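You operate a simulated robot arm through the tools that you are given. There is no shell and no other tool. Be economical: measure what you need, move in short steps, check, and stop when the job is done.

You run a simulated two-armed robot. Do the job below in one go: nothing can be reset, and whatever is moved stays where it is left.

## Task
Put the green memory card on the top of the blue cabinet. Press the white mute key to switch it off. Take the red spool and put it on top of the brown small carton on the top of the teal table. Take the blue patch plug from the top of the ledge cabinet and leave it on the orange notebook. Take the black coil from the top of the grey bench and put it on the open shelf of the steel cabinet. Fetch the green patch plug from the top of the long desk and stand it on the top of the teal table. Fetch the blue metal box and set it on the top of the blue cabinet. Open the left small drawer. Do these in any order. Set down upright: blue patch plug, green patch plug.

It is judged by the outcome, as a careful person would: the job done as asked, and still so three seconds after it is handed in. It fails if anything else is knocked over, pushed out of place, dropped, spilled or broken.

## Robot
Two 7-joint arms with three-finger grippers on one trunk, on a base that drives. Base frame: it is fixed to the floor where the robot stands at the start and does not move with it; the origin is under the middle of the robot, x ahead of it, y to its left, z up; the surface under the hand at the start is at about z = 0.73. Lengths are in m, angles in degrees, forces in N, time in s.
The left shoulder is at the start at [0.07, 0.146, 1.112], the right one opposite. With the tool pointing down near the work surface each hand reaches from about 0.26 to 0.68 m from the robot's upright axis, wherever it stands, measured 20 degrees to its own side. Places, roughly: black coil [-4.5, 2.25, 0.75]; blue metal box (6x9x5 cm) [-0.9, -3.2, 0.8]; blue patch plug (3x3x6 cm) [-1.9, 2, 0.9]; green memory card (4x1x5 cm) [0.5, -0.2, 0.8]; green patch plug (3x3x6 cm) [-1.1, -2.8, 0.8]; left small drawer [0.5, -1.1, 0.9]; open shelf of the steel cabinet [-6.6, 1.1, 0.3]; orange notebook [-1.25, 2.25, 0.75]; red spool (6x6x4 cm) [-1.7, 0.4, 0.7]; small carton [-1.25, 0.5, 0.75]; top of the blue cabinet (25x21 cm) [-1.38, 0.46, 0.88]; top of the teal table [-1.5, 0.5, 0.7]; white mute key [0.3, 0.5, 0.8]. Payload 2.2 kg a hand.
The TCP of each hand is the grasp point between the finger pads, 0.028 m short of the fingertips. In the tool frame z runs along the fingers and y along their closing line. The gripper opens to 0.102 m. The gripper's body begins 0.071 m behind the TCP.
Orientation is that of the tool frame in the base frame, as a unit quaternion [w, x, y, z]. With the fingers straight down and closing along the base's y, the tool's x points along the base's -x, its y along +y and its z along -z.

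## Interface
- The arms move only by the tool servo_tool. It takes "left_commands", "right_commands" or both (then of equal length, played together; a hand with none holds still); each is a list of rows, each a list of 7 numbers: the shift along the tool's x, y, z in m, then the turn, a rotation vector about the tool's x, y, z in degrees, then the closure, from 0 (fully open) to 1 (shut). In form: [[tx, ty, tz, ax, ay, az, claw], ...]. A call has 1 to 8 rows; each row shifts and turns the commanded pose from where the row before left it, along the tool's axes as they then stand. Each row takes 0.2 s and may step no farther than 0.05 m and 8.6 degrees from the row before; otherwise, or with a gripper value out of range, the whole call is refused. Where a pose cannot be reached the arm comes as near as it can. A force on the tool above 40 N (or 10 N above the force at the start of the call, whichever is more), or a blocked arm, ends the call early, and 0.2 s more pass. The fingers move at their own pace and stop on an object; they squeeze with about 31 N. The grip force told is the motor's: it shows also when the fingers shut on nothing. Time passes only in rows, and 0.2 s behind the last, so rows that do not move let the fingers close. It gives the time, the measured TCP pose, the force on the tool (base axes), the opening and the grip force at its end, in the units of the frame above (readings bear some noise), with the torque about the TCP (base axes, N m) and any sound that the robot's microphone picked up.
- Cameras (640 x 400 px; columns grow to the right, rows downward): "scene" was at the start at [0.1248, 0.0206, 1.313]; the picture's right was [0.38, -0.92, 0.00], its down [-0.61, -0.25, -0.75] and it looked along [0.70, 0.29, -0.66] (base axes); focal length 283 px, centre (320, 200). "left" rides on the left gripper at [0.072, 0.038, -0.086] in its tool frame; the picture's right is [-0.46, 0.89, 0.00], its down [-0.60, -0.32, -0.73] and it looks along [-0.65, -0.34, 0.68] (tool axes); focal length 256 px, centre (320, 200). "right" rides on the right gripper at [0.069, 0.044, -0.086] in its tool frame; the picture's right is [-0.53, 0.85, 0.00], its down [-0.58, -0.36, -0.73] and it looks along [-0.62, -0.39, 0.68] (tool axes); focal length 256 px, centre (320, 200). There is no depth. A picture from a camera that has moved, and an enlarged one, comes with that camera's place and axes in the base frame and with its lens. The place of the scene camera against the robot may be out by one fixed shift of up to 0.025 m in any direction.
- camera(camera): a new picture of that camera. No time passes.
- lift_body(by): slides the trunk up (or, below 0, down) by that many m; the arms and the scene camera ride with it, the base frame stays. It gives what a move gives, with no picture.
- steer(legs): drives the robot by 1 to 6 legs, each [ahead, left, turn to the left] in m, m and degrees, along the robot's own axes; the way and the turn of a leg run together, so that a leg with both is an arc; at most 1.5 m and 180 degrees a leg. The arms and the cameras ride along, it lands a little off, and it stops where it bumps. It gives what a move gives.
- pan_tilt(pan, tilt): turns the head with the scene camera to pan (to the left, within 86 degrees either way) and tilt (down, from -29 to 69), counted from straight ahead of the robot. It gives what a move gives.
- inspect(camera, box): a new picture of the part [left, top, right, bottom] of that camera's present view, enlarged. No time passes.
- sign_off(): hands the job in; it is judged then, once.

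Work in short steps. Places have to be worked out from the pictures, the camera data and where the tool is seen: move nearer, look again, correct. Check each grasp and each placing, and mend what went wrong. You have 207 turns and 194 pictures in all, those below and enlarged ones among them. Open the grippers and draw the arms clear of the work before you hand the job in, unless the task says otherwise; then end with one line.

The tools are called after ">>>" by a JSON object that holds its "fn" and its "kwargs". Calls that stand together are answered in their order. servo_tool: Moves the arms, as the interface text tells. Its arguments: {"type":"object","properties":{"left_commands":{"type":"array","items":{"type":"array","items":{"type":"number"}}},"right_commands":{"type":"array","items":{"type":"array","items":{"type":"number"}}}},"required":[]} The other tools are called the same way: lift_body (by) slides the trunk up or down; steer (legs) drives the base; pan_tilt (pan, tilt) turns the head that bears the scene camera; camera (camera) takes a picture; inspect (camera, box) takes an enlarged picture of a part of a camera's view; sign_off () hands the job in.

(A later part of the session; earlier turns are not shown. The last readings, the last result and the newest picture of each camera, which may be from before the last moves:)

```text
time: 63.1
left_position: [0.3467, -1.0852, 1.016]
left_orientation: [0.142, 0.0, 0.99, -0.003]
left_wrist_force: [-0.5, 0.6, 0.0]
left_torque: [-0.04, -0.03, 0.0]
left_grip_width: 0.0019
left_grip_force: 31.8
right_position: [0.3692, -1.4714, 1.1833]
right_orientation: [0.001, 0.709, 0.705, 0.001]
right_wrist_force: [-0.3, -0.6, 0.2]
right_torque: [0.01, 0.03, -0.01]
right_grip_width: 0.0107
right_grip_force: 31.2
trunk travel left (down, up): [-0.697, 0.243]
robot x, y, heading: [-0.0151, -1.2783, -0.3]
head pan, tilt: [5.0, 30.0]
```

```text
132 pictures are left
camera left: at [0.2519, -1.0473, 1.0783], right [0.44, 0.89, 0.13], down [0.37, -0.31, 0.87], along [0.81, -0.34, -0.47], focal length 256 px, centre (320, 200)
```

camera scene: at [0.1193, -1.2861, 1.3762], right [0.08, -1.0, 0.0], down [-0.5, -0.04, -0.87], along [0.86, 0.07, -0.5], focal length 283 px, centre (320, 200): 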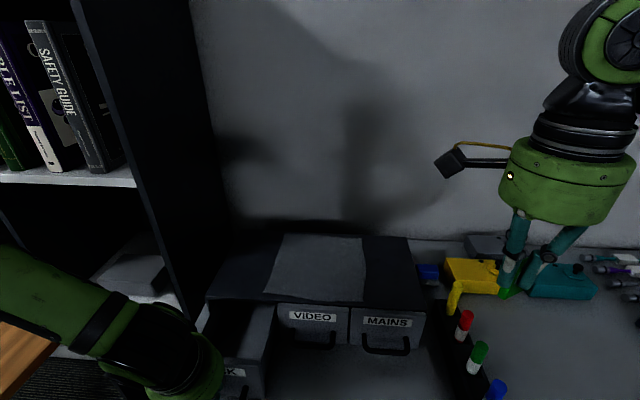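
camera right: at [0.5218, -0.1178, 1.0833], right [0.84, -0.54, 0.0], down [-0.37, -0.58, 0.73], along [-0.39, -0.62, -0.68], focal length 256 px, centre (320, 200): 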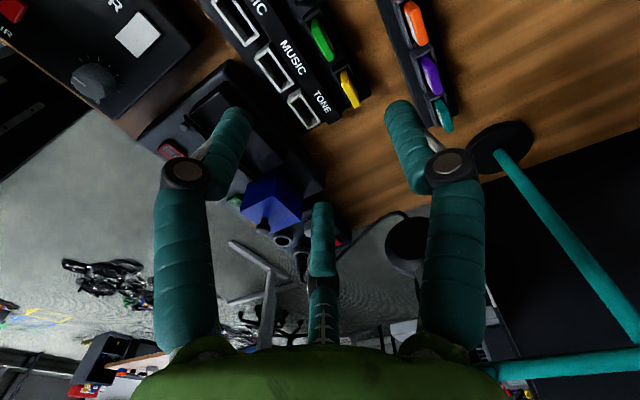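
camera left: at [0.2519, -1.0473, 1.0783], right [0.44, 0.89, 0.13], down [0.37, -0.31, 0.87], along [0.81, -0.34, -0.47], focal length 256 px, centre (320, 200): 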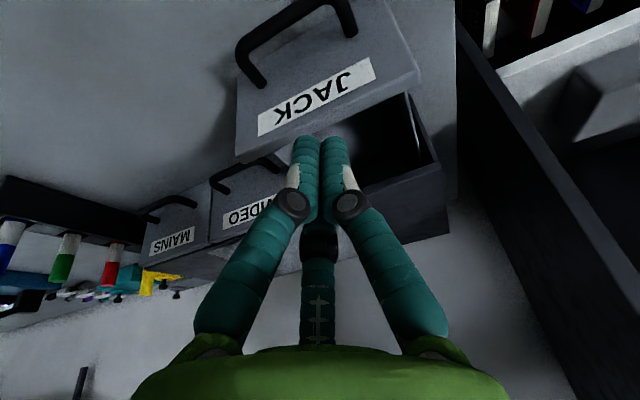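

The drawer is about 10 cm out, but the arm hit its near limit. I back the base 8 cm, so I can pull a bit further from inside the front panel with force guarding.

>>> {"fn": "steer", "kwargs": {"legs": [[-0.1, 0, 0]]}}

>>> {"fn": "servo_tool", "kwargs": {"left_commands": [[-0.04, -0.005, -0.012, 0, 0, 0, 1], [-0.045, 0, 0.013, 0, 0, 0, 1], [-0.045, 0, 0.013, 0, 0, 0, 1], [-0.02, 0, 0.006, 0, 0, 0, 1], [0, 0, 0, 0, 0, 0, 1]]}}

>>> {"fn": "camera", "kwargs": {"camera": "left"}}

>>> {"fn": "camera", "kwargs": {"camera": "scene"}}

```text
time: 64.3
left_position: [0.2499, -1.0845, 1.015]
left_orientation: [0.142, -0.002, 0.99, -0.001]
left_wrist_force: [0.4, 0.3, 0.1]
left_torque: [-0.02, 0.03, -0.02]
left_grip_width: 0.0022
left_grip_force: 31.1
right_position: [0.272, -1.47, 1.1812]
right_orientation: [0.0, 0.709, 0.705, 0.0]
right_wrist_force: [0.9, 0.3, -0.7]
right_torque: [-0.02, 0.01, 0.0]
right_grip_width: 0.0108
right_grip_force: 30.7
trunk travel left (down, up): [-0.697, 0.243]
robot x, y, heading: [-0.1189, -1.2846, -0.5]
head pan, tilt: [5.0, 30.0]
```

```text
time: 65.5
left_position: [0.3976, -1.0881, 1.0386]
left_orientation: [0.142, -0.002, 0.99, -0.001]
left_wrist_force: [1.5, 1.0, 0.6]
left_torque: [0.0, -0.01, 0.03]
left_grip_width: 0.002
left_grip_force: 31.4
right_position: [0.2689, -1.4701, 1.1825]
right_orientation: [0.001, 0.709, 0.705, 0.0]
right_wrist_force: [-0.3, -0.2, -0.4]
right_torque: [-0.02, 0.0, -0.01]
right_grip_width: 0.0109
right_grip_force: 30.9
trunk travel left (down, up): [-0.697, 0.243]
robot x, y, heading: [-0.1176, -1.2806, -0.1]
head pan, tilt: [5.0, 30.0]
```

```text
131 pictures are left
camera left: at [0.3028, -1.0513, 1.1013], right [0.44, 0.89, 0.13], down [0.37, -0.31, 0.87], along [0.81, -0.34, -0.47], focal length 256 px, centre (320, 200)
```

left: 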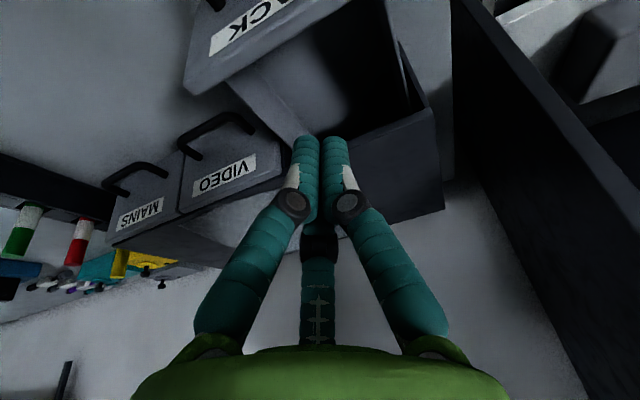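

```text
130 pictures are left
camera scene: at [0.0173, -1.2854, 1.377], right [0.08, -1.0, 0.0], down [-0.5, -0.04, -0.87], along [0.86, 0.07, -0.5], focal length 283 px, centre (320, 200)
```

scene: 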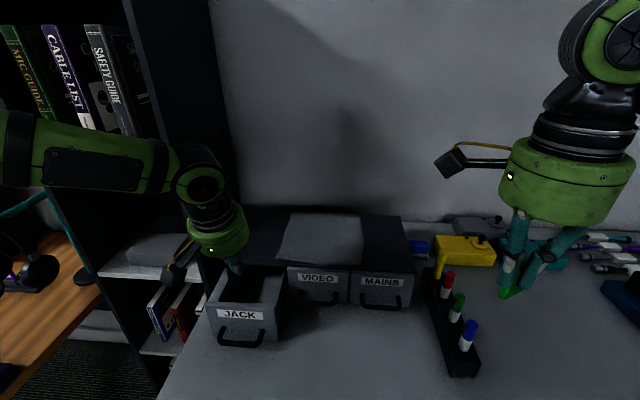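

The drawer is clearly open. I dip the fingers inside behind its front panel and pull back gently to full travel.

>>> {"fn": "servo_tool", "kwargs": {"left_commands": [[0.012, 0, 0.04, 0, 0, 0, 1], [0.012, 0, 0.035, 0, 0, 0, 1], [0.003, 0, 0.01, 0, 0, 0, 1], [0.014, 0, -0.004, 0, 0, 0, 1], [0.014, 0, -0.004, 0, 0, 0, 1], [0.014, 0, -0.004, 0, 0, 0, 1], [0.01, 0, -0.003, 0, 0, 0, 1], [0.01, 0, -0.003, 0, 0, 0, 1]]}}

>>> {"fn": "camera", "kwargs": {"camera": "scene"}}

```text
time: 67.3
left_position: [0.3385, -1.0882, 0.9508]
left_orientation: [0.146, -0.002, 0.989, -0.002]
left_wrist_force: [21.9, 0.8, 5.2]
left_torque: [-0.07, 0.1, 0.13]
left_grip_width: 0.0018
left_grip_force: 31.7
right_position: [0.2747, -1.4716, 1.1807]
right_orientation: [-0.001, 0.709, 0.705, -0.002]
right_wrist_force: [0.4, -0.8, -1.1]
right_torque: [-0.01, 0.04, -0.03]
right_grip_width: 0.011
right_grip_force: 30.8
trunk travel left (down, up): [-0.697, 0.243]
robot x, y, heading: [-0.1185, -1.2842, -0.2]
head pan, tilt: [5.0, 30.0]
```

```text
129 pictures are left
camera scene: at [0.0229, -1.2854, 1.3766], right [0.08, -1.0, 0.0], down [-0.5, -0.04, -0.86], along [0.86, 0.07, -0.5], focal length 283 px, centre (320, 200)
```

scene: 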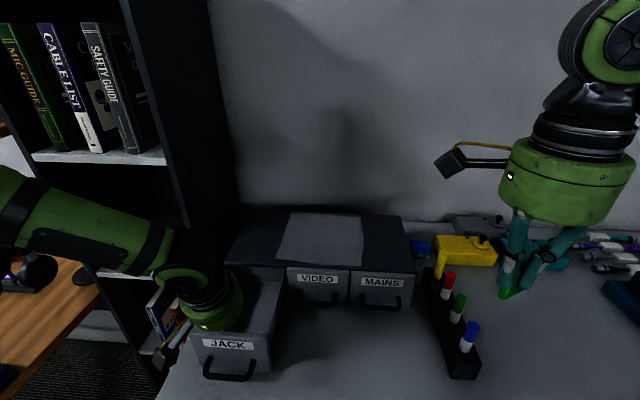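

Resistance of 22 N means the stop is reached. I ease off and lift the hand out, then back away from the desk.

>>> {"fn": "servo_tool", "kwargs": {"left_commands": [[-0.008, 0, 0, 0, 0, 0, 1], [-0.006, 0, -0.02, 0, 0, 0, 1], [-0.01, 0, -0.04, 0, 0, 0, 1], [-0.01, 0, -0.04, 0, 0, 0, 1], [-0.01, 0, -0.04, 0, 0, 0, 1], [0, 0, 0, 0, 8, 0, 1], [0, 0, 0, 0, 8, 0, 0]]}}

>>> {"fn": "steer", "kwargs": {"legs": [[-0.35, 0, 0]]}}

>>> {"fn": "camera", "kwargs": {"camera": "scene"}}

>>> {"fn": "pan_tilt", "kwargs": {"pan": 80, "tilt": 20}}

>>> {"fn": "camera", "kwargs": {"camera": "scene"}}

```text
time: 68.9
left_position: [0.334, -1.0887, 1.0952]
left_orientation: [0.002, -0.001, 1.0, -0.001]
left_wrist_force: [-0.8, 0.9, -0.2]
left_torque: [0.03, 0.02, 0.0]
left_grip_width: 0.1016
left_grip_force: 0.2
right_position: [0.2712, -1.4709, 1.1807]
right_orientation: [0.0, 0.709, 0.705, 0.0]
right_wrist_force: [0.3, 0.1, -0.6]
right_torque: [0.05, 0.03, 0.01]
right_grip_width: 0.0106
right_grip_force: 31.0
trunk travel left (down, up): [-0.697, 0.243]
robot x, y, heading: [-0.1226, -1.2803, -0.2]
head pan, tilt: [5.0, 30.0]
```

```text
time: 71.1
left_position: [-0.0134, -1.0851, 1.0964]
left_orientation: [0.003, 0.0, 1.0, -0.002]
left_wrist_force: [0.8, 1.0, -0.1]
left_torque: [-0.03, 0.04, -0.03]
left_grip_width: 0.1017
left_grip_force: 0.1
right_position: [-0.0773, -1.4699, 1.1817]
right_orientation: [-0.001, 0.71, 0.705, -0.001]
right_wrist_force: [0.4, -0.3, -0.1]
right_torque: [-0.03, 0.0, -0.02]
right_grip_width: 0.0108
right_grip_force: 31.4
trunk travel left (down, up): [-0.697, 0.243]
robot x, y, heading: [-0.471, -1.2759, -0.4]
head pan, tilt: [5.0, 30.0]
```

```text
128 pictures are left
camera scene: at [-0.3294, -1.2833, 1.3768], right [0.08, -1.0, 0.0], down [-0.5, -0.04, -0.87], along [0.86, 0.07, -0.5], focal length 283 px, centre (320, 200)
```

scene: 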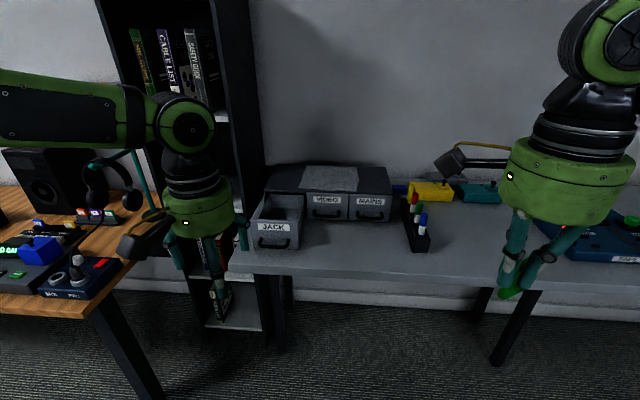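

```text
time: 72.6
left_position: [-0.0142, -1.0853, 1.0961]
left_orientation: [0.004, 0.0, 1.0, -0.002]
left_wrist_force: [0.2, 0.3, -0.9]
left_torque: [0.02, 0.05, 0.01]
left_grip_width: 0.102
left_grip_force: 0.0
right_position: [-0.0787, -1.4696, 1.1812]
right_orientation: [-0.001, 0.71, 0.704, 0.0]
right_wrist_force: [0.4, -0.4, 0.9]
right_torque: [-0.03, 0.03, -0.02]
right_grip_width: 0.0105
right_grip_force: 31.2
trunk travel left (down, up): [-0.697, 0.243]
robot x, y, heading: [-0.4678, -1.2743, -0.5]
head pan, tilt: [80.0, 20.0]
```

```text
127 pictures are left
camera scene: at [-0.4038, -1.1988, 1.393], right [0.98, -0.18, 0.0], down [-0.06, -0.34, -0.94], along [0.17, 0.92, -0.34], focal length 283 px, centre (320, 200)
```

scene: 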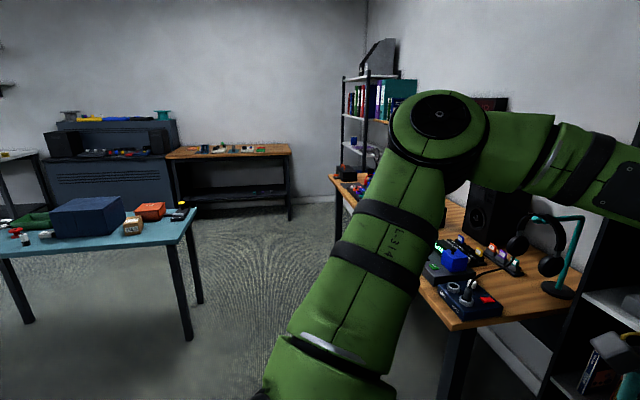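

Drawer open and clear. The teal table with the blue cabinet and small carton is ahead-left; I turn left 90° and drive to its front.

>>> {"fn": "steer", "kwargs": {"legs": [[0, 0, 90.5], [0.85, 0.8, 0]]}}

>>> {"fn": "pan_tilt", "kwargs": {"pan": 0, "tilt": 30}}

>>> {"fn": "camera", "kwargs": {"camera": "scene"}}

```text
time: 78.8
left_position: [-0.7619, -0.6326, 1.0968]
left_orientation: [-0.004, 0.709, -0.705, -0.001]
left_wrist_force: [-0.1, 0.5, -0.2]
left_torque: [-0.08, 0.02, 0.03]
left_grip_width: 0.102
left_grip_force: 0.0
right_position: [-0.3797, -0.6941, 1.1829]
right_orientation: [-0.001, 0.001, 1.0, 0.0]
right_wrist_force: [0.5, 1.0, 0.1]
right_torque: [-0.04, 0.04, -0.01]
right_grip_width: 0.0108
right_grip_force: 30.9
trunk travel left (down, up): [-0.697, 0.243]
robot x, y, heading: [-0.5663, -1.0836, 89.9]
head pan, tilt: [80.0, 20.0]
stopped in leg 2: the robot was blocked; the commanded pose is now the measured one
```

```text
time: 80.3
left_position: [-0.7644, -0.6319, 1.0972]
left_orientation: [-0.003, 0.71, -0.705, -0.001]
left_wrist_force: [0.2, 0.7, 0.2]
left_torque: [0.02, -0.02, 0.0]
left_grip_width: 0.1021
left_grip_force: 0.1
right_position: [-0.3798, -0.6946, 1.1825]
right_orientation: [0.0, 0.0, 1.0, 0.0]
right_wrist_force: [0.2, 0.3, 0.2]
right_torque: [0.0, 0.0, 0.02]
right_grip_width: 0.0105
right_grip_force: 31.7
trunk travel left (down, up): [-0.697, 0.243]
robot x, y, heading: [-0.5662, -1.0815, 90.1]
head pan, tilt: [0.0, 30.0]
```

```text
126 pictures are left
camera scene: at [-0.5711, -0.9567, 1.377], right [1.0, 0.0, 0.0], down [0.0, -0.5, -0.87], along [0.0, 0.87, -0.5], focal length 283 px, centre (320, 200)
```

scene: 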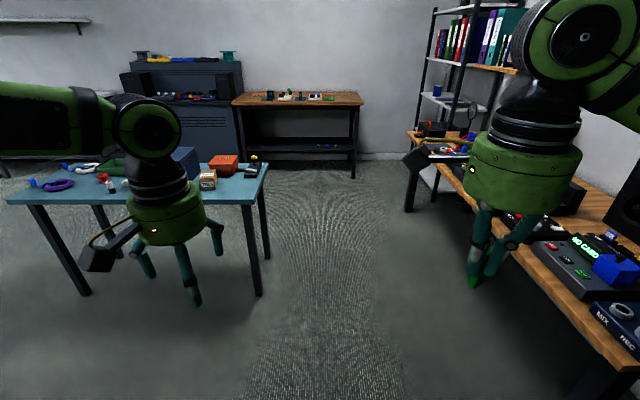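

Blocked moving left; I look to the left and down.

>>> {"fn": "pan_tilt", "kwargs": {"pan": 80, "tilt": 45}}

>>> {"fn": "camera", "kwargs": {"camera": "scene"}}

```text
time: 81.9
left_position: [-0.7634, -0.6345, 1.0959]
left_orientation: [-0.004, 0.709, -0.705, -0.001]
left_wrist_force: [0.4, 0.2, -0.3]
left_torque: [-0.02, -0.05, 0.01]
left_grip_width: 0.1018
left_grip_force: 0.0
right_position: [-0.38, -0.6946, 1.1823]
right_orientation: [-0.001, 0.0, 1.0, 0.0]
right_wrist_force: [0.1, -0.5, 0.2]
right_torque: [0.0, -0.01, 0.01]
right_grip_width: 0.0106
right_grip_force: 31.0
trunk travel left (down, up): [-0.697, 0.243]
robot x, y, heading: [-0.5661, -1.089, 90.1]
head pan, tilt: [80.0, 45.0]
```

```text
125 pictures are left
camera scene: at [-0.6512, -1.0324, 1.3543], right [0.17, 0.98, 0.0], down [0.7, -0.12, -0.71], along [-0.7, 0.12, -0.71], focal length 283 px, centre (320, 200)
```

scene: 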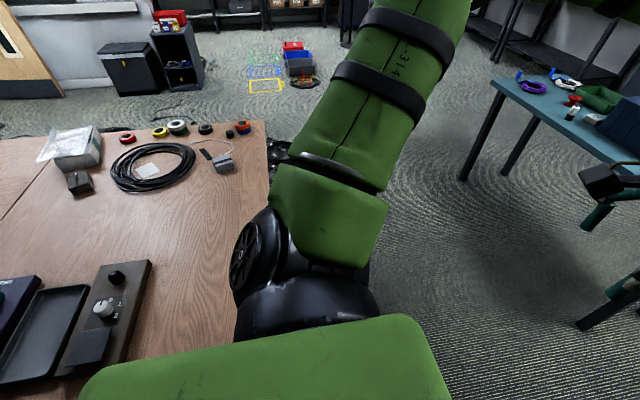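

The wooden table's corner is on my left. I go ahead first, then left in front of the teal table.

>>> {"fn": "steer", "kwargs": {"legs": [[0.65, 0, 0], [0, 0.75, 0]]}}

>>> {"fn": "pan_tilt", "kwargs": {"pan": 0, "tilt": 40}}

>>> {"fn": "camera", "kwargs": {"camera": "scene"}}

```text
time: 89.1
left_position: [-1.508, 0.0167, 1.0966]
left_orientation: [-0.004, 0.71, -0.704, -0.002]
left_wrist_force: [-0.8, 0.1, 0.3]
left_torque: [0.02, 0.02, -0.01]
left_grip_width: 0.1021
left_grip_force: 0.0
right_position: [-1.125, -0.0464, 1.1819]
right_orientation: [-0.001, 0.001, 1.0, -0.001]
right_wrist_force: [0.3, -1.0, -1.0]
right_torque: [0.0, 0.03, -0.02]
right_grip_width: 0.0108
right_grip_force: 31.1
trunk travel left (down, up): [-0.697, 0.243]
robot x, y, heading: [-1.3111, -0.4407, 90.1]
head pan, tilt: [80.0, 45.0]
```

```text
time: 90.7
left_position: [-1.5106, 0.0171, 1.0974]
left_orientation: [-0.004, 0.709, -0.705, -0.001]
left_wrist_force: [0.6, 0.7, -0.1]
left_torque: [0.0, -0.02, -0.02]
left_grip_width: 0.1018
left_grip_force: 0.1
right_position: [-1.126, -0.0444, 1.183]
right_orientation: [0.0, 0.001, 1.0, 0.0]
right_wrist_force: [-0.5, -0.1, -0.5]
right_torque: [0.02, 0.02, 0.02]
right_grip_width: 0.0105
right_grip_force: 31.6
trunk travel left (down, up): [-0.697, 0.243]
robot x, y, heading: [-1.3142, -0.4357, 89.7]
head pan, tilt: [0.0, 40.0]
```

```text
124 pictures are left
camera scene: at [-1.3164, -0.3119, 1.3616], right [1.0, 0.0, 0.0], down [0.0, -0.64, -0.77], along [0.0, 0.77, -0.64], focal length 283 px, centre (320, 200)
```

scene: 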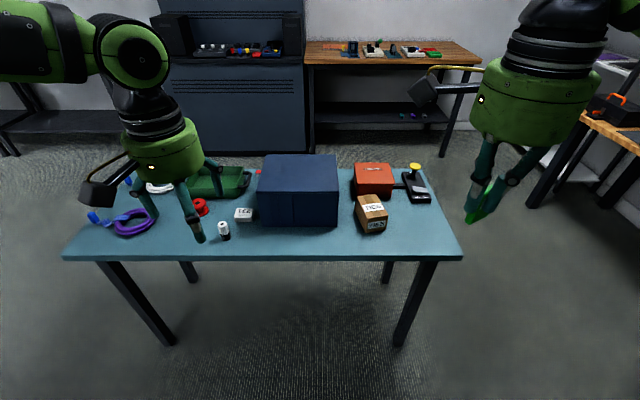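

The table layout is clear: cabinet centre about (-1.38, 0.43), carton right of it, red spool left. I drive in so the right hand can set the card on the cabinet's right-front part.

>>> {"fn": "steer", "kwargs": {"legs": [[0.33, 0.15, 0]]}}

>>> {"fn": "pan_tilt", "kwargs": {"pan": -10, "tilt": 50}}

>>> {"fn": "camera", "kwargs": {"camera": "scene"}}

>>> {"fn": "camera", "kwargs": {"camera": "right"}}

```text
time: 93.0
left_position: [-1.6587, 0.3423, 1.0982]
left_orientation: [-0.005, 0.71, -0.705, -0.002]
left_wrist_force: [-0.1, 0.2, 0.0]
left_torque: [0.04, 0.01, 0.01]
left_grip_width: 0.1021
left_grip_force: 0.1
right_position: [-1.2746, 0.28, 1.1841]
right_orientation: [-0.001, 0.0, 1.0, 0.001]
right_wrist_force: [-0.3, 0.9, 0.5]
right_torque: [0.02, 0.02, -0.01]
right_grip_width: 0.0112
right_grip_force: 31.3
trunk travel left (down, up): [-0.697, 0.243]
robot x, y, heading: [-1.4663, -0.1107, 90.1]
head pan, tilt: [0.0, 40.0]
```

```text
time: 93.7
left_position: [-1.6599, 0.3432, 1.0965]
left_orientation: [-0.003, 0.71, -0.704, -0.001]
left_wrist_force: [-0.3, 0.1, -0.6]
left_torque: [0.0, -0.01, 0.03]
left_grip_width: 0.1018
left_grip_force: 0.1
right_position: [-1.2763, 0.2813, 1.1827]
right_orientation: [0.0, 0.0, 1.0, 0.0]
right_wrist_force: [-0.3, -0.4, -0.5]
right_torque: [-0.02, 0.02, 0.03]
right_grip_width: 0.0107
right_grip_force: 31.4
trunk travel left (down, up): [-0.697, 0.243]
robot x, y, heading: [-1.4655, -0.1056, 89.8]
head pan, tilt: [-10.0, 50.0]
```

```text
123 pictures are left
camera scene: at [-1.4537, 0.0055, 1.3474], right [0.98, -0.17, 0.0], down [-0.13, -0.75, -0.64], along [0.11, 0.63, -0.77], focal length 283 px, centre (320, 200)
```

scene: 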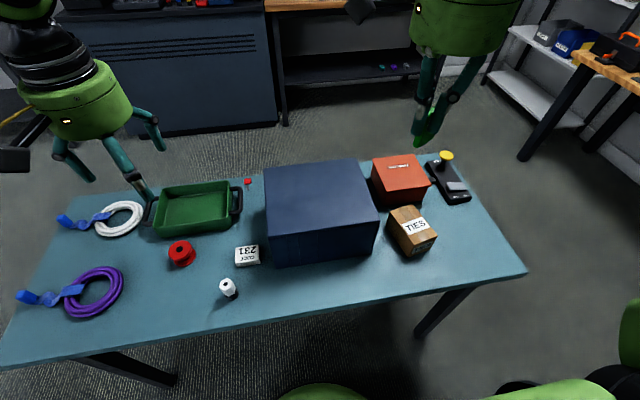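

```text
122 pictures are left
camera right: at [-1.3451, 0.3241, 1.2689], right [0.53, 0.84, 0.0], down [0.58, -0.37, 0.73], along [0.62, -0.39, -0.68], focal length 256 px, centre (320, 200)
```

right: 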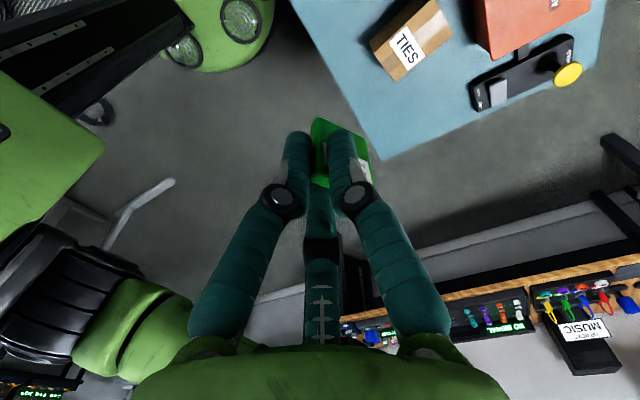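

I move the right hand over the cabinet's right-front area at (-1.32, 0.42), lower to z 1.0 and check visually.

>>> {"fn": "servo_tool", "kwargs": {"right_commands": [[0.01, 0.047, 0, 0, 0, 0, 1], [0.01, 0.047, 0, 0, 0, 0, 1], [0.024, 0.043, 0, 0, 0, 0, 1], [0, 0, 0.045, 0, 0, 0, 1], [0, 0, 0.045, 0, 0, 0, 1], [0, 0, 0.045, 0, 0, 0, 1], [0, 0, 0.045, 0, 0, 0, 1], [0, 0, 0, 0, 0, 0, 1]]}}

>>> {"fn": "camera", "kwargs": {"camera": "right"}}

>>> {"fn": "camera", "kwargs": {"camera": "scene"}}

```text
time: 95.5
left_position: [-1.6594, 0.3424, 1.0974]
left_orientation: [-0.004, 0.709, -0.705, -0.002]
left_wrist_force: [-0.2, 0.1, 0.6]
left_torque: [0.01, -0.02, 0.01]
left_grip_width: 0.1023
left_grip_force: 0.0
right_position: [-1.3205, 0.4171, 1.0034]
right_orientation: [-0.001, 0.001, 1.0, 0.001]
right_wrist_force: [0.3, 0.0, -0.3]
right_torque: [0.02, 0.0, -0.03]
right_grip_width: 0.0107
right_grip_force: 31.5
trunk travel left (down, up): [-0.697, 0.243]
robot x, y, heading: [-1.4613, -0.1124, 90.0]
head pan, tilt: [-10.0, 50.0]
```

```text
121 pictures are left
camera right: at [-1.3899, 0.4609, 1.0896], right [0.53, 0.85, 0.0], down [0.58, -0.37, 0.73], along [0.62, -0.39, -0.68], focal length 256 px, centre (320, 200)
```

right: 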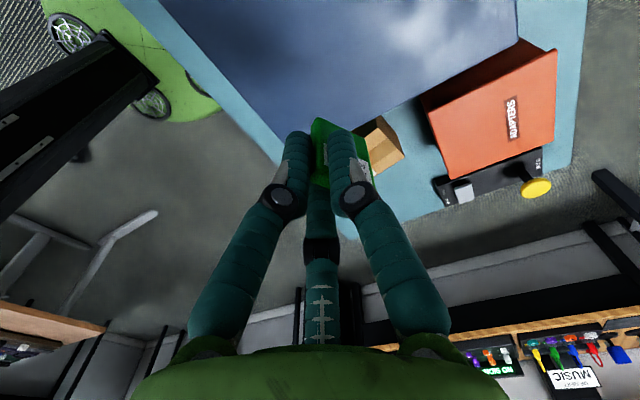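

```text
120 pictures are left
camera scene: at [-1.4539, 0.0044, 1.3475], right [0.98, -0.17, 0.0], down [-0.13, -0.75, -0.64], along [0.11, 0.63, -0.77], focal length 283 px, centre (320, 200)
```

scene: 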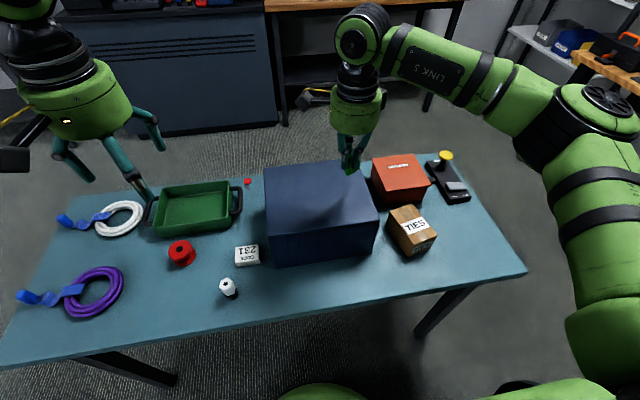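

The point below the card is well inside the cabinet top. I lower in steps until contact.

>>> {"fn": "servo_tool", "kwargs": {"right_commands": [[0, 0, 0.02, 0, 0, 0, 1], [0, 0, 0.02, 0, 0, 0, 1], [0, 0, 0, 0, 0, 0, 1]]}}

>>> {"fn": "inspect", "kwargs": {"camera": "scene", "box": [250, 110, 410, 240]}}

>>> {"fn": "inspect", "kwargs": {"camera": "right", "box": [220, 40, 440, 200]}}

```text
time: 96.3
left_position: [-1.6592, 0.341, 1.0972]
left_orientation: [-0.003, 0.709, -0.705, -0.001]
left_wrist_force: [-0.1, -0.3, -0.6]
left_torque: [-0.01, -0.01, 0.0]
left_grip_width: 0.102
left_grip_force: 0.1
right_position: [-1.3205, 0.4172, 0.9639]
right_orientation: [-0.001, 0.0, 1.0, 0.001]
right_wrist_force: [-0.8, 0.4, -0.4]
right_torque: [-0.03, 0.0, -0.01]
right_grip_width: 0.0107
right_grip_force: 31.3
trunk travel left (down, up): [-0.697, 0.243]
robot x, y, heading: [-1.4666, -0.1067, 89.7]
head pan, tilt: [-10.0, 50.0]
```

```text
3.08 times, centred on (330, 175) of scene
camera zoom: at [-1.4536, 0.0047, 1.3475], right [0.98, -0.17, 0.0], down [-0.13, -0.75, -0.64], along [0.11, 0.63, -0.77], focal length 870 px, centre (289, 277)
```

zoom: 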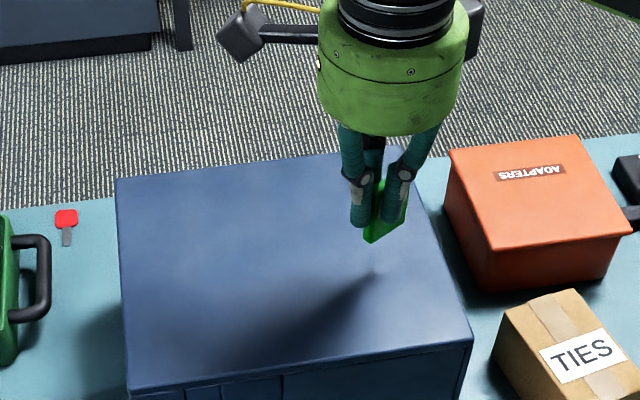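

```text
2.50 times, centred on (330, 120) of right
camera zoom: at [-1.3898, 0.4607, 1.0493], right [0.53, 0.84, 0.0], down [0.58, -0.37, 0.73], along [0.62, -0.39, -0.68], focal length 640 px, centre (295, 400)
```

zoom: 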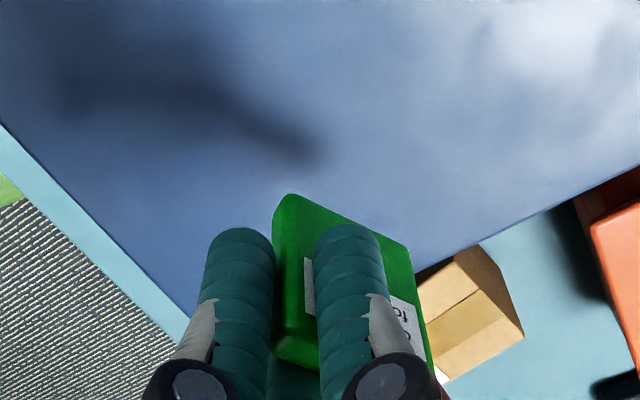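

I continue lowering in small steps to feel contact.

>>> {"fn": "servo_tool", "kwargs": {"right_commands": [[0, 0, 0.01, 0, 0, 0, 1], [0, 0, 0.01, 0, 0, 0, 1], [0, 0, 0, 0, 0, 0, 1]]}}

>>> {"fn": "inspect", "kwargs": {"camera": "scene", "box": [290, 130, 390, 230]}}

>>> {"fn": "camera", "kwargs": {"camera": "left"}}

```text
time: 97.1
left_position: [-1.6592, 0.3426, 1.0969]
left_orientation: [-0.003, 0.71, -0.705, -0.001]
left_wrist_force: [-0.2, 0.2, -0.6]
left_torque: [-0.01, -0.03, -0.01]
left_grip_width: 0.1023
left_grip_force: 0.0
right_position: [-1.3217, 0.417, 0.943]
right_orientation: [-0.001, 0.0, 1.0, 0.001]
right_wrist_force: [0.1, 0.0, 0.1]
right_torque: [0.01, 0.04, 0.0]
right_grip_width: 0.0108
right_grip_force: 30.9
trunk travel left (down, up): [-0.697, 0.243]
robot x, y, heading: [-1.4618, -0.111, 90.2]
head pan, tilt: [-10.0, 50.0]
```

```text
4.00 times, centred on (340, 180) of scene
camera zoom: at [-1.4535, 0.0048, 1.3474], right [0.98, -0.17, 0.0], down [-0.13, -0.75, -0.64], along [0.11, 0.63, -0.77], focal length 1130 px, centre (240, 280)
```

zoom: 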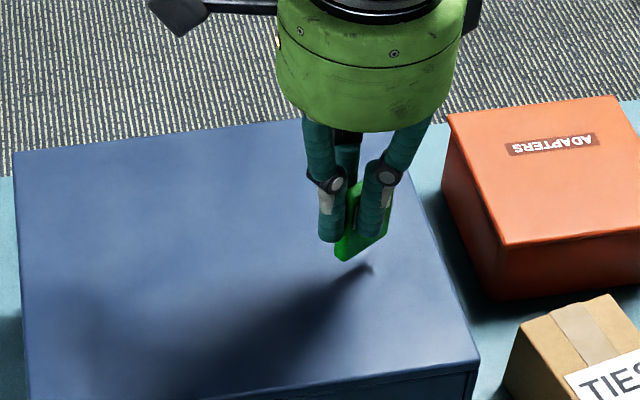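

```text
116 pictures are left
camera left: at [-1.698, 0.2685, 1.1827], right [-0.89, 0.46, 0.0], down [0.31, 0.6, 0.74], along [0.34, 0.65, -0.68], focal length 256 px, centre (320, 200)
```

left: 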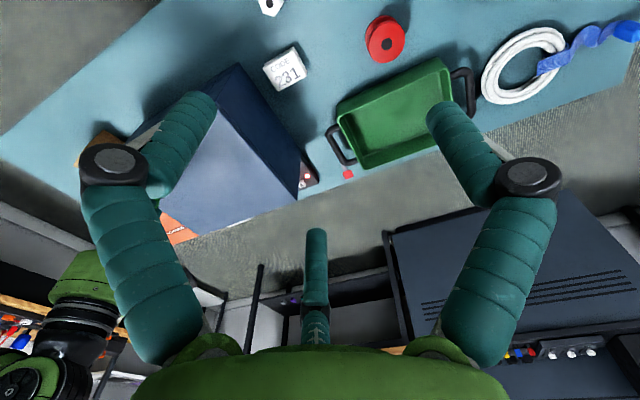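

No contact yet at TCP z 0.943. I keep lowering.

>>> {"fn": "servo_tool", "kwargs": {"right_commands": [[0, 0, 0.01, 0, 0, 0, 1], [0, 0, 0.005, 0, 0, 0, 1], [0, 0, 0.005, 0, 0, 0, 1], [0, 0, 0, 0, 0, 0, 1]]}}

>>> {"fn": "inspect", "kwargs": {"camera": "right", "box": [220, 40, 440, 200]}}

```text
time: 98.1
left_position: [-1.659, 0.3422, 1.0975]
left_orientation: [-0.004, 0.71, -0.705, -0.002]
left_wrist_force: [0.3, -1.1, -0.4]
left_torque: [0.0, 0.01, -0.01]
left_grip_width: 0.1022
left_grip_force: 0.2
right_position: [-1.3214, 0.4184, 0.9223]
right_orientation: [-0.001, 0.0, 1.0, 0.001]
right_wrist_force: [0.1, -0.7, 1.1]
right_torque: [-0.02, -0.05, 0.02]
right_grip_width: 0.0108
right_grip_force: 31.4
trunk travel left (down, up): [-0.697, 0.243]
robot x, y, heading: [-1.4652, -0.1131, 90.1]
head pan, tilt: [-10.0, 50.0]
```

```text
2.50 times, centred on (330, 120) of right
camera zoom: at [-1.3894, 0.4607, 1.0095], right [0.53, 0.85, 0.0], down [0.58, -0.37, 0.73], along [0.62, -0.39, -0.68], focal length 640 px, centre (295, 400)
```

zoom: 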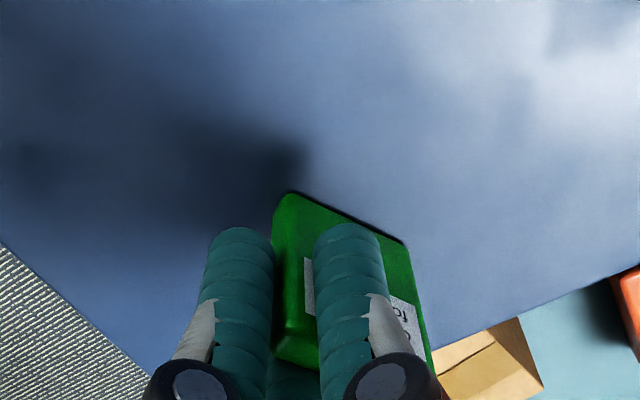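

The contact shadow is close and parallel to the card's bottom edge. Small final steps.

>>> {"fn": "servo_tool", "kwargs": {"right_commands": [[0, 0, 0.003, 0, 0, 0, 1], [0, 0, 0.003, 0, 0, 0, 1], [0, 0, 0, 0, 0, 0, 1]]}}

```text
time: 98.9
left_position: [-1.6594, 0.3388, 1.099]
left_orientation: [-0.005, 0.709, -0.705, -0.002]
left_wrist_force: [0.1, -1.4, 0.9]
left_torque: [0.01, 0.02, -0.03]
left_grip_width: 0.1017
left_grip_force: 0.0
right_position: [-1.3203, 0.4169, 0.9224]
right_orientation: [-0.001, 0.001, 1.0, 0.007]
right_wrist_force: [2.9, 3.6, 30.8]
right_torque: [0.35, -0.57, -0.01]
right_grip_width: 0.0107
right_grip_force: 30.8
trunk travel left (down, up): [-0.697, 0.243]
robot x, y, heading: [-1.4607, -0.1078, 90.1]
head pan, tilt: [-10.0, 50.0]
```

Contact. I ease off 5 mm of push, open a little, and lift straight up.

>>> {"fn": "servo_tool", "kwargs": {"right_commands": [[0, 0, -0.005, 0, 0, 0, 1], [0, 0, 0, 0, 0, 0, 1], [0, 0, 0, 0, 0, 0, 0.82], [0, 0, 0, 0, 0, 0, 0.75], [0, 0, 0, 0, 0, 0, 0.75]]}}

>>> {"fn": "inspect", "kwargs": {"camera": "right", "box": [220, 40, 440, 200]}}

```text
time: 100.1
left_position: [-1.659, 0.3421, 1.0976]
left_orientation: [-0.004, 0.709, -0.705, -0.001]
left_wrist_force: [-1.1, 0.4, 0.6]
left_torque: [0.01, -0.02, 0.0]
left_grip_width: 0.1018
left_grip_force: 0.0
right_position: [-1.3194, 0.418, 0.9218]
right_orientation: [-0.001, 0.0, 1.0, 0.0]
right_wrist_force: [-0.3, 0.4, -0.3]
right_torque: [0.0, 0.02, 0.02]
right_grip_width: 0.0257
right_grip_force: 0.0
trunk travel left (down, up): [-0.697, 0.243]
robot x, y, heading: [-1.4632, -0.1101, 90.1]
head pan, tilt: [-10.0, 50.0]
```

```text
2.50 times, centred on (330, 120) of right
camera zoom: at [-1.3892, 0.4609, 1.008], right [0.53, 0.85, 0.0], down [0.58, -0.36, 0.73], along [0.62, -0.39, -0.68], focal length 640 px, centre (295, 400)
```

zoom: 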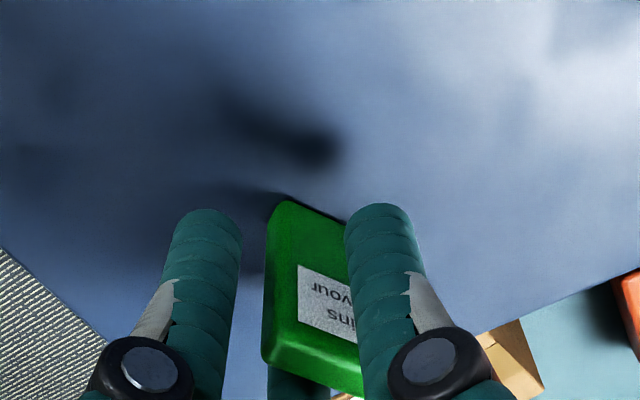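

The card stands by itself. I open further and raise the hand straight up.

>>> {"fn": "servo_tool", "kwargs": {"right_commands": [[0, 0, 0, 0, 0, 0, 0.5], [0, 0, 0, 0, 0, 0, 0.4], [0, 0, -0.02, 0, 0, 0, 0.4], [0, 0, -0.04, 0, 0, 0, 0.4], [0, 0, -0.045, 0, 0, 0, 0.4], [0, 0, -0.045, 0, 0, 0, 0.4], [0, 0, -0.045, 0, 0, 0, 0.4]]}}

>>> {"fn": "camera", "kwargs": {"camera": "scene"}}

```text
time: 101.7
left_position: [-1.6592, 0.3424, 1.0973]
left_orientation: [-0.005, 0.71, -0.705, -0.002]
left_wrist_force: [0.3, -0.4, -0.1]
left_torque: [0.03, -0.03, -0.02]
left_grip_width: 0.1021
left_grip_force: 0.1
right_position: [-1.3223, 0.4155, 1.1169]
right_orientation: [0.0, 0.0, 1.0, 0.002]
right_wrist_force: [0.5, 0.3, -0.4]
right_torque: [0.02, -0.03, 0.03]
right_grip_width: 0.0609
right_grip_force: 0.0
trunk travel left (down, up): [-0.697, 0.243]
robot x, y, heading: [-1.4637, -0.107, 89.9]
head pan, tilt: [-10.0, 50.0]
```

```text
113 pictures are left
camera scene: at [-1.4543, 0.0039, 1.3475], right [0.98, -0.17, 0.0], down [-0.13, -0.75, -0.64], along [0.11, 0.63, -0.77], focal length 283 px, centre (320, 200)
```

scene: 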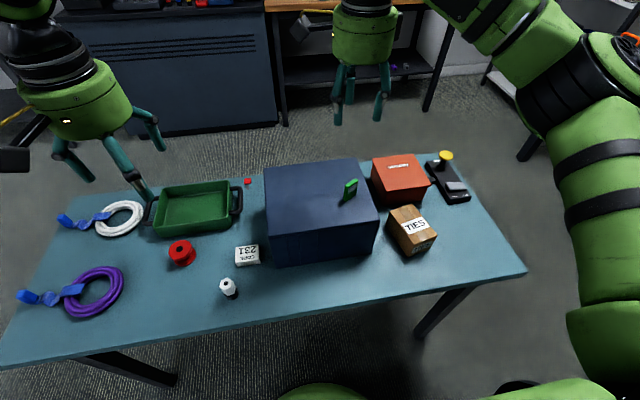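

The card stands on the cabinet. Next the red spool, at about (-1.733, 0.417): I bring the open left hand above it.

>>> {"fn": "servo_tool", "kwargs": {"left_commands": [[-0.035, 0.034, 0, 0, 0, 0, 0], [-0.035, 0.034, 0, 0, 0, 0, 0], [-0.005, 0.006, 0.045, 0, 0, 0, 0], [0, 0, 0.045, 0, 0, 0, 0], [0, 0, 0.045, 0, 0, 0, 0], [0, 0, 0.045, 0, 0, 0, 0], [0, 0, 0, 0, 0, 0, 0]]}}

>>> {"fn": "camera", "kwargs": {"camera": "left"}}

>>> {"fn": "camera", "kwargs": {"camera": "scene"}}

```text
time: 103.3
left_position: [-1.7335, 0.4182, 0.918]
left_orientation: [-0.004, 0.71, -0.705, -0.002]
left_wrist_force: [-0.7, -0.6, 0.1]
left_torque: [0.0, 0.03, -0.02]
left_grip_width: 0.102
left_grip_force: 0.0
right_position: [-1.3197, 0.4163, 1.1163]
right_orientation: [0.0, 0.0, 1.0, 0.001]
right_wrist_force: [-0.1, -1.2, -0.1]
right_torque: [0.02, 0.01, 0.01]
right_grip_width: 0.0613
right_grip_force: 0.0
trunk travel left (down, up): [-0.697, 0.243]
robot x, y, heading: [-1.4624, -0.1087, 90.0]
head pan, tilt: [-10.0, 50.0]
```

```text
112 pictures are left
camera left: at [-1.7719, 0.3449, 1.0029], right [-0.89, 0.46, 0.0], down [0.31, 0.6, 0.74], along [0.34, 0.66, -0.68], focal length 256 px, centre (320, 200)
```

left: 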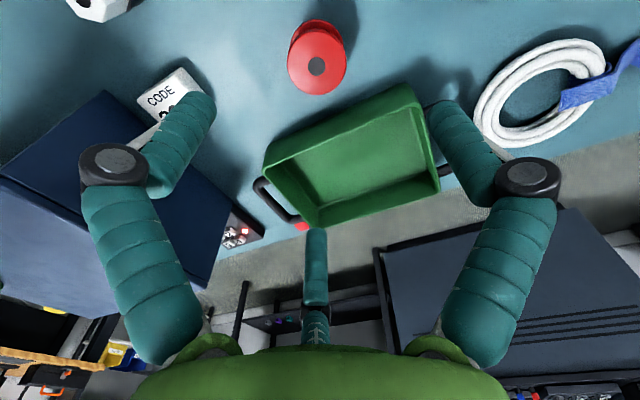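

```text
111 pictures are left
camera scene: at [-1.4533, 0.0043, 1.3475], right [0.98, -0.17, 0.0], down [-0.13, -0.75, -0.64], along [0.11, 0.63, -0.77], focal length 283 px, centre (320, 200)
```

scene: 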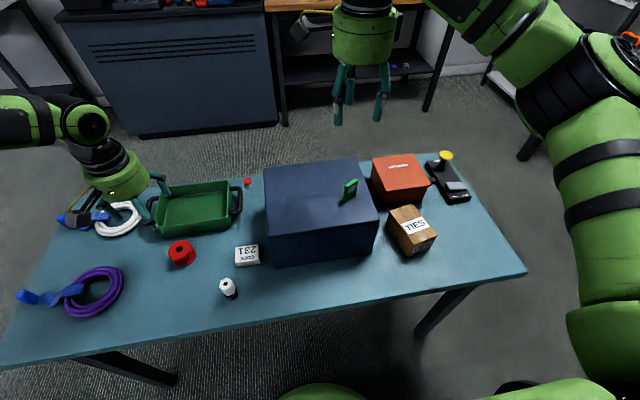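

The spool is at about (-1.729, 0.421) in the wrist view, centred enough. I lower to grasp height in two stages.

>>> {"fn": "servo_tool", "kwargs": {"left_commands": [[-0.002, -0.003, 0.045, 0, 0, 0, 0], [0, 0, 0.045, 0, 0, 0, 0], [0, 0, 0.04, 0, 0, 0, 0], [0, 0, 0, 0, 0, 0, 0]]}}

>>> {"fn": "camera", "kwargs": {"camera": "left"}}

```text
time: 104.3
left_position: [-1.7456, 0.3864, 0.8245]
left_orientation: [-0.004, 0.71, -0.705, -0.002]
left_wrist_force: [-0.4, 0.2, 0.3]
left_torque: [-0.02, 0.01, 0.01]
left_grip_width: 0.1019
left_grip_force: 0.1
left hand out of reach, approached as far as the arm can: row 2, 3
right_position: [-1.3207, 0.4185, 1.1161]
right_orientation: [-0.001, 0.0, 1.0, -0.001]
right_wrist_force: [-0.1, 0.8, 0.2]
right_torque: [-0.05, 0.03, 0.02]
right_grip_width: 0.0613
right_grip_force: 0.0
trunk travel left (down, up): [-0.697, 0.243]
robot x, y, heading: [-1.4673, -0.1084, 90.2]
head pan, tilt: [-10.0, 50.0]
```

```text
110 pictures are left
camera left: at [-1.7855, 0.3126, 0.9104], right [-0.89, 0.46, 0.0], down [0.31, 0.6, 0.74], along [0.34, 0.66, -0.68], focal length 256 px, centre (320, 200)
```

left: 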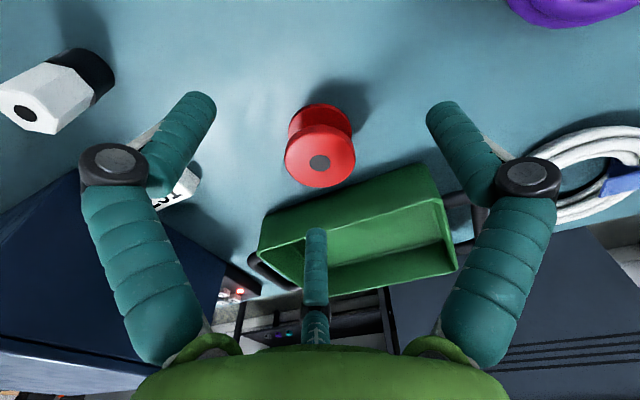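

The trunk is too high for the table. I raise both hands a bit, lower the trunk 0.12 m, then re-centre over the spool.

>>> {"fn": "servo_tool", "kwargs": {"left_commands": [[-0.02, -0.01, -0.04, 0, 0, 0, 0], [-0.012, -0.006, -0.045, 0, 0, 0, 0], [0, 0, -0.04, 0, 0, 0, 0]], "right_commands": [[0, 0, -0.045, 0, 0, 0, 0.4], [0, 0, -0.04, 0, 0, 0, 0.4], [0, 0, 0, 0, 0, 0, 0.4]]}}

>>> {"fn": "lift_body", "kwargs": {"by": -0.12}}

>>> {"fn": "camera", "kwargs": {"camera": "left"}}

```text
time: 105.1
left_position: [-1.7322, 0.4172, 0.9498]
left_orientation: [-0.003, 0.709, -0.705, -0.001]
left_wrist_force: [-0.4, 0.6, -0.9]
left_torque: [-0.03, 0.01, -0.02]
left_grip_width: 0.1021
left_grip_force: 0.1
right_position: [-1.3202, 0.4163, 1.2019]
right_orientation: [-0.002, 0.001, 1.0, 0.0]
right_wrist_force: [0.2, -0.3, -0.1]
right_torque: [-0.02, 0.04, -0.06]
right_grip_width: 0.0611
right_grip_force: 0.1
trunk travel left (down, up): [-0.697, 0.243]
robot x, y, heading: [-1.4672, -0.1068, 89.9]
head pan, tilt: [-10.0, 50.0]
```

```text
time: 106.6
left_position: [-1.7325, 0.4186, 0.8303]
left_orientation: [-0.004, 0.709, -0.705, -0.002]
left_wrist_force: [0.6, -0.2, -0.2]
left_torque: [-0.04, -0.02, 0.0]
left_grip_width: 0.1021
left_grip_force: 0.1
right_position: [-1.3207, 0.4171, 1.0828]
right_orientation: [-0.002, 0.001, 1.0, 0.0]
right_wrist_force: [0.2, -0.9, 0.8]
right_torque: [0.0, -0.02, 0.01]
right_grip_width: 0.0614
right_grip_force: 0.0
trunk travel left (down, up): [-0.577, 0.363]
robot x, y, heading: [-1.4644, -0.1073, 89.9]
head pan, tilt: [-10.0, 50.0]
```

```text
109 pictures are left
camera left: at [-1.7707, 0.3436, 0.9158], right [-0.89, 0.46, 0.0], down [0.31, 0.6, 0.74], along [0.34, 0.66, -0.68], focal length 256 px, centre (320, 200)
```

left: 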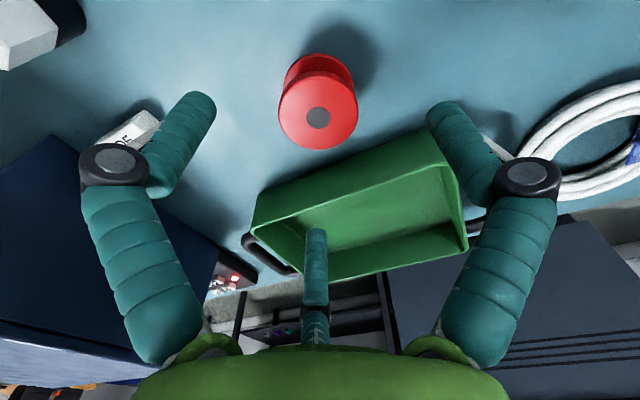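

Triangulated spool top ≈ (-1.732, 0.416, 0.767), so the table is about z 0.727. I lower 5 cm then check.

>>> {"fn": "servo_tool", "kwargs": {"left_commands": [[0, 0, 0.03, 0, 0, 0, 0], [0, 0, 0.025, 0, 0, 0, 0], [0, 0, 0, 0, 0, 0, 0]]}}

>>> {"fn": "camera", "kwargs": {"camera": "left"}}

```text
time: 107.4
left_position: [-1.7323, 0.4165, 0.7767]
left_orientation: [-0.005, 0.71, -0.705, -0.002]
left_wrist_force: [0.5, 0.9, 0.0]
left_torque: [-0.04, 0.02, 0.0]
left_grip_width: 0.1021
left_grip_force: 0.0
right_position: [-1.3214, 0.417, 1.0816]
right_orientation: [-0.001, 0.0, 1.0, 0.001]
right_wrist_force: [-0.2, -0.1, 0.6]
right_torque: [0.0, -0.02, 0.02]
right_grip_width: 0.0614
right_grip_force: 0.1
trunk travel left (down, up): [-0.577, 0.363]
robot x, y, heading: [-1.4644, -0.1102, 89.7]
head pan, tilt: [-10.0, 50.0]
```

```text
108 pictures are left
camera left: at [-1.7708, 0.3436, 0.8609], right [-0.89, 0.46, 0.0], down [0.31, 0.6, 0.74], along [0.34, 0.66, -0.68], focal length 256 px, centre (320, 200)
```

left: 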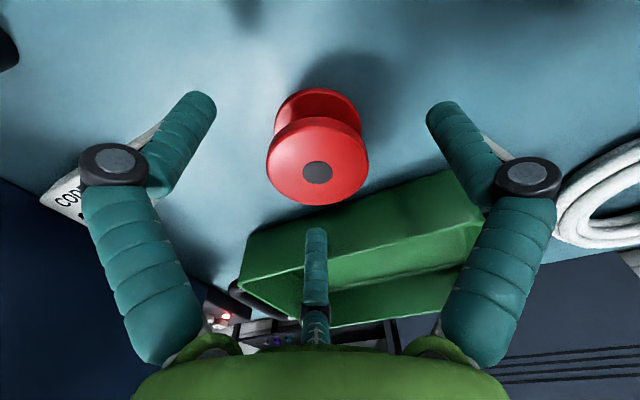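

Alignment is good. I lower 1.3 cm, close on the spool, and lift.

>>> {"fn": "servo_tool", "kwargs": {"left_commands": [[0, 0, 0.013, 0, 0, 0, 0], [0, 0, 0, 0, 0, 0, 1], [0, 0, 0, 0, 0, 0, 1], [0, 0, 0, 0, 0, 0, 1]]}}

>>> {"fn": "servo_tool", "kwargs": {"left_commands": [[0, 0, -0.02, 0, 0, 0, 1], [0, 0, -0.04, 0, 0, 0, 1], [0, 0, -0.045, 0, 0, 0, 1], [0, 0, -0.045, 0, 0, 0, 1]]}}

>>> {"fn": "camera", "kwargs": {"camera": "left"}}

```text
time: 108.4
left_position: [-1.7315, 0.4189, 0.763]
left_orientation: [-0.005, 0.71, -0.705, -0.002]
left_wrist_force: [-0.2, 2.3, 6.0]
left_torque: [-0.07, -0.08, 0.01]
left_grip_width: 0.052
left_grip_force: 31.2
right_position: [-1.3205, 0.4175, 1.0811]
right_orientation: [-0.001, 0.0, 1.0, 0.001]
right_wrist_force: [0.7, 0.0, 0.5]
right_torque: [-0.05, 0.0, 0.02]
right_grip_width: 0.061
right_grip_force: 0.2
trunk travel left (down, up): [-0.577, 0.363]
robot x, y, heading: [-1.4616, -0.1071, 90.1]
head pan, tilt: [-10.0, 50.0]
```

```text
time: 109.4
left_position: [-1.7318, 0.4169, 0.913]
left_orientation: [-0.004, 0.709, -0.705, -0.002]
left_wrist_force: [0.0, 0.4, 0.3]
left_torque: [0.01, -0.01, 0.03]
left_grip_width: 0.0522
left_grip_force: 31.1
right_position: [-1.3211, 0.4162, 1.0815]
right_orientation: [-0.001, -0.001, 1.0, 0.0]
right_wrist_force: [-0.4, -0.1, 0.1]
right_torque: [0.05, 0.0, 0.0]
right_grip_width: 0.0611
right_grip_force: 0.0
trunk travel left (down, up): [-0.577, 0.363]
robot x, y, heading: [-1.4603, -0.1084, 89.9]
head pan, tilt: [-10.0, 50.0]
```

```text
107 pictures are left
camera left: at [-1.7706, 0.3419, 0.9982], right [-0.89, 0.46, 0.0], down [0.31, 0.6, 0.74], along [0.34, 0.66, -0.68], focal length 256 px, centre (320, 200)
```

left: 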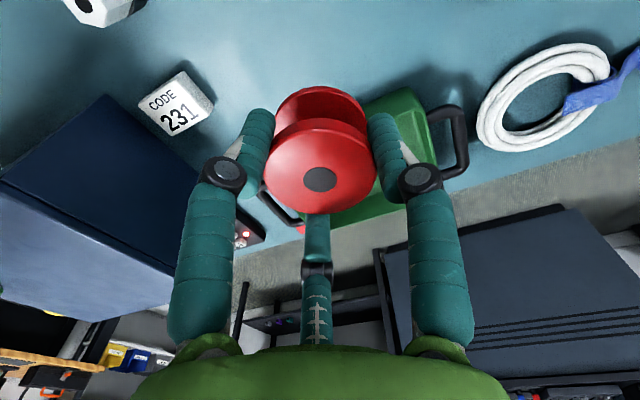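

Spool held. I raise it, then slide the base right 0.45 m so the left hand can reach the carton.

>>> {"fn": "servo_tool", "kwargs": {"left_commands": [[0, 0, -0.045, 0, 0, 0, 1], [0, 0, -0.045, 0, 0, 0, 1], [0.02, 0, -0.045, 0, 0, 0, 1], [0.03, 0, -0.03, 0, 0, 0, 1]]}}

>>> {"fn": "steer", "kwargs": {"legs": [[0, -0.42, 0]]}}

>>> {"fn": "pan_tilt", "kwargs": {"pan": 10, "tilt": 50}}

>>> {"fn": "camera", "kwargs": {"camera": "scene"}}

>>> {"fn": "camera", "kwargs": {"camera": "left"}}

```text
time: 110.4
left_position: [-1.7328, 0.3627, 1.0798]
left_orientation: [-0.004, 0.71, -0.704, -0.002]
left_wrist_force: [-0.4, 0.3, -0.3]
left_torque: [0.05, 0.01, -0.02]
left_grip_width: 0.0516
left_grip_force: 30.6
right_position: [-1.3217, 0.416, 1.0822]
right_orientation: [-0.002, 0.0, 1.0, 0.002]
right_wrist_force: [0.2, -0.2, 0.7]
right_torque: [0.01, -0.03, -0.02]
right_grip_width: 0.061
right_grip_force: 0.0
trunk travel left (down, up): [-0.577, 0.363]
robot x, y, heading: [-1.4645, -0.1109, 90.1]
head pan, tilt: [-10.0, 50.0]
```

```text
time: 112.9
left_position: [-1.321, 0.3651, 1.0766]
left_orientation: [-0.004, 0.71, -0.704, 0.0]
left_wrist_force: [0.0, 0.3, -0.2]
left_torque: [0.0, 0.0, 0.0]
left_grip_width: 0.0521
left_grip_force: 31.1
right_position: [-0.9091, 0.4175, 1.0824]
right_orientation: [-0.001, 0.0, 1.0, 0.001]
right_wrist_force: [0.3, -0.2, 0.0]
right_torque: [-0.01, 0.01, 0.0]
right_grip_width: 0.0611
right_grip_force: 0.1
trunk travel left (down, up): [-0.577, 0.363]
robot x, y, heading: [-1.056, -0.1114, 89.9]
head pan, tilt: [-10.0, 50.0]
```

```text
time: 113.8
left_position: [-1.3216, 0.3649, 1.0766]
left_orientation: [-0.004, 0.711, -0.704, -0.002]
left_wrist_force: [0.2, 0.6, -1.1]
left_torque: [0.0, 0.05, -0.02]
left_grip_width: 0.0518
left_grip_force: 31.5
right_position: [-0.9085, 0.418, 1.0811]
right_orientation: [-0.002, -0.001, 1.0, 0.001]
right_wrist_force: [-0.6, -0.4, 0.4]
right_torque: [-0.01, 0.0, 0.01]
right_grip_width: 0.0612
right_grip_force: 0.0
trunk travel left (down, up): [-0.577, 0.363]
robot x, y, heading: [-1.0449, -0.1072, 90.0]
head pan, tilt: [10.0, 50.0]
```

```text
106 pictures are left
camera scene: at [-1.068, 0.005, 1.2274], right [0.98, 0.17, 0.0], down [0.13, -0.75, -0.64], along [-0.11, 0.63, -0.77], focal length 283 px, centre (320, 200)
```

scene: 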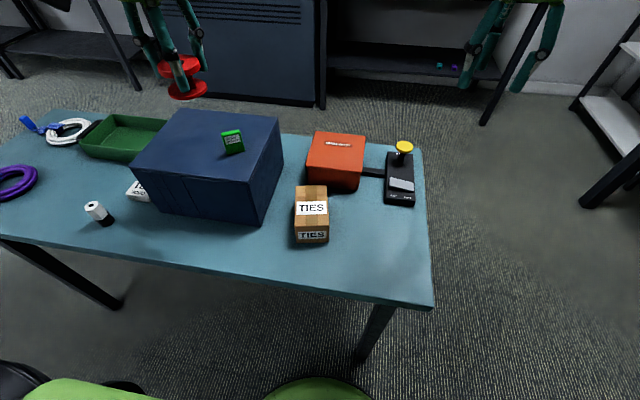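

```text
105 pictures are left
camera left: at [-1.3602, 0.2909, 1.1623], right [-0.89, 0.46, 0.0], down [0.31, 0.6, 0.74], along [0.34, 0.66, -0.68], focal length 256 px, centre (320, 200)
```

left: 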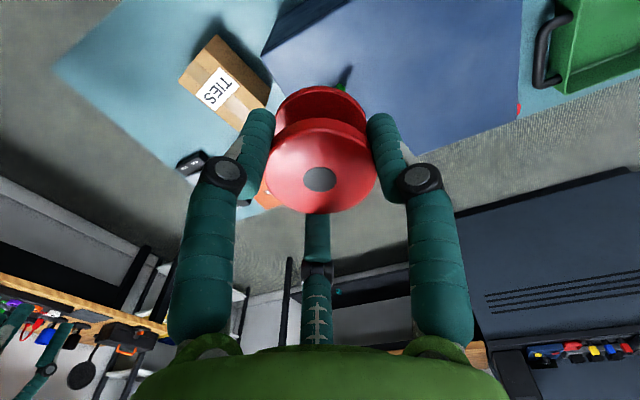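

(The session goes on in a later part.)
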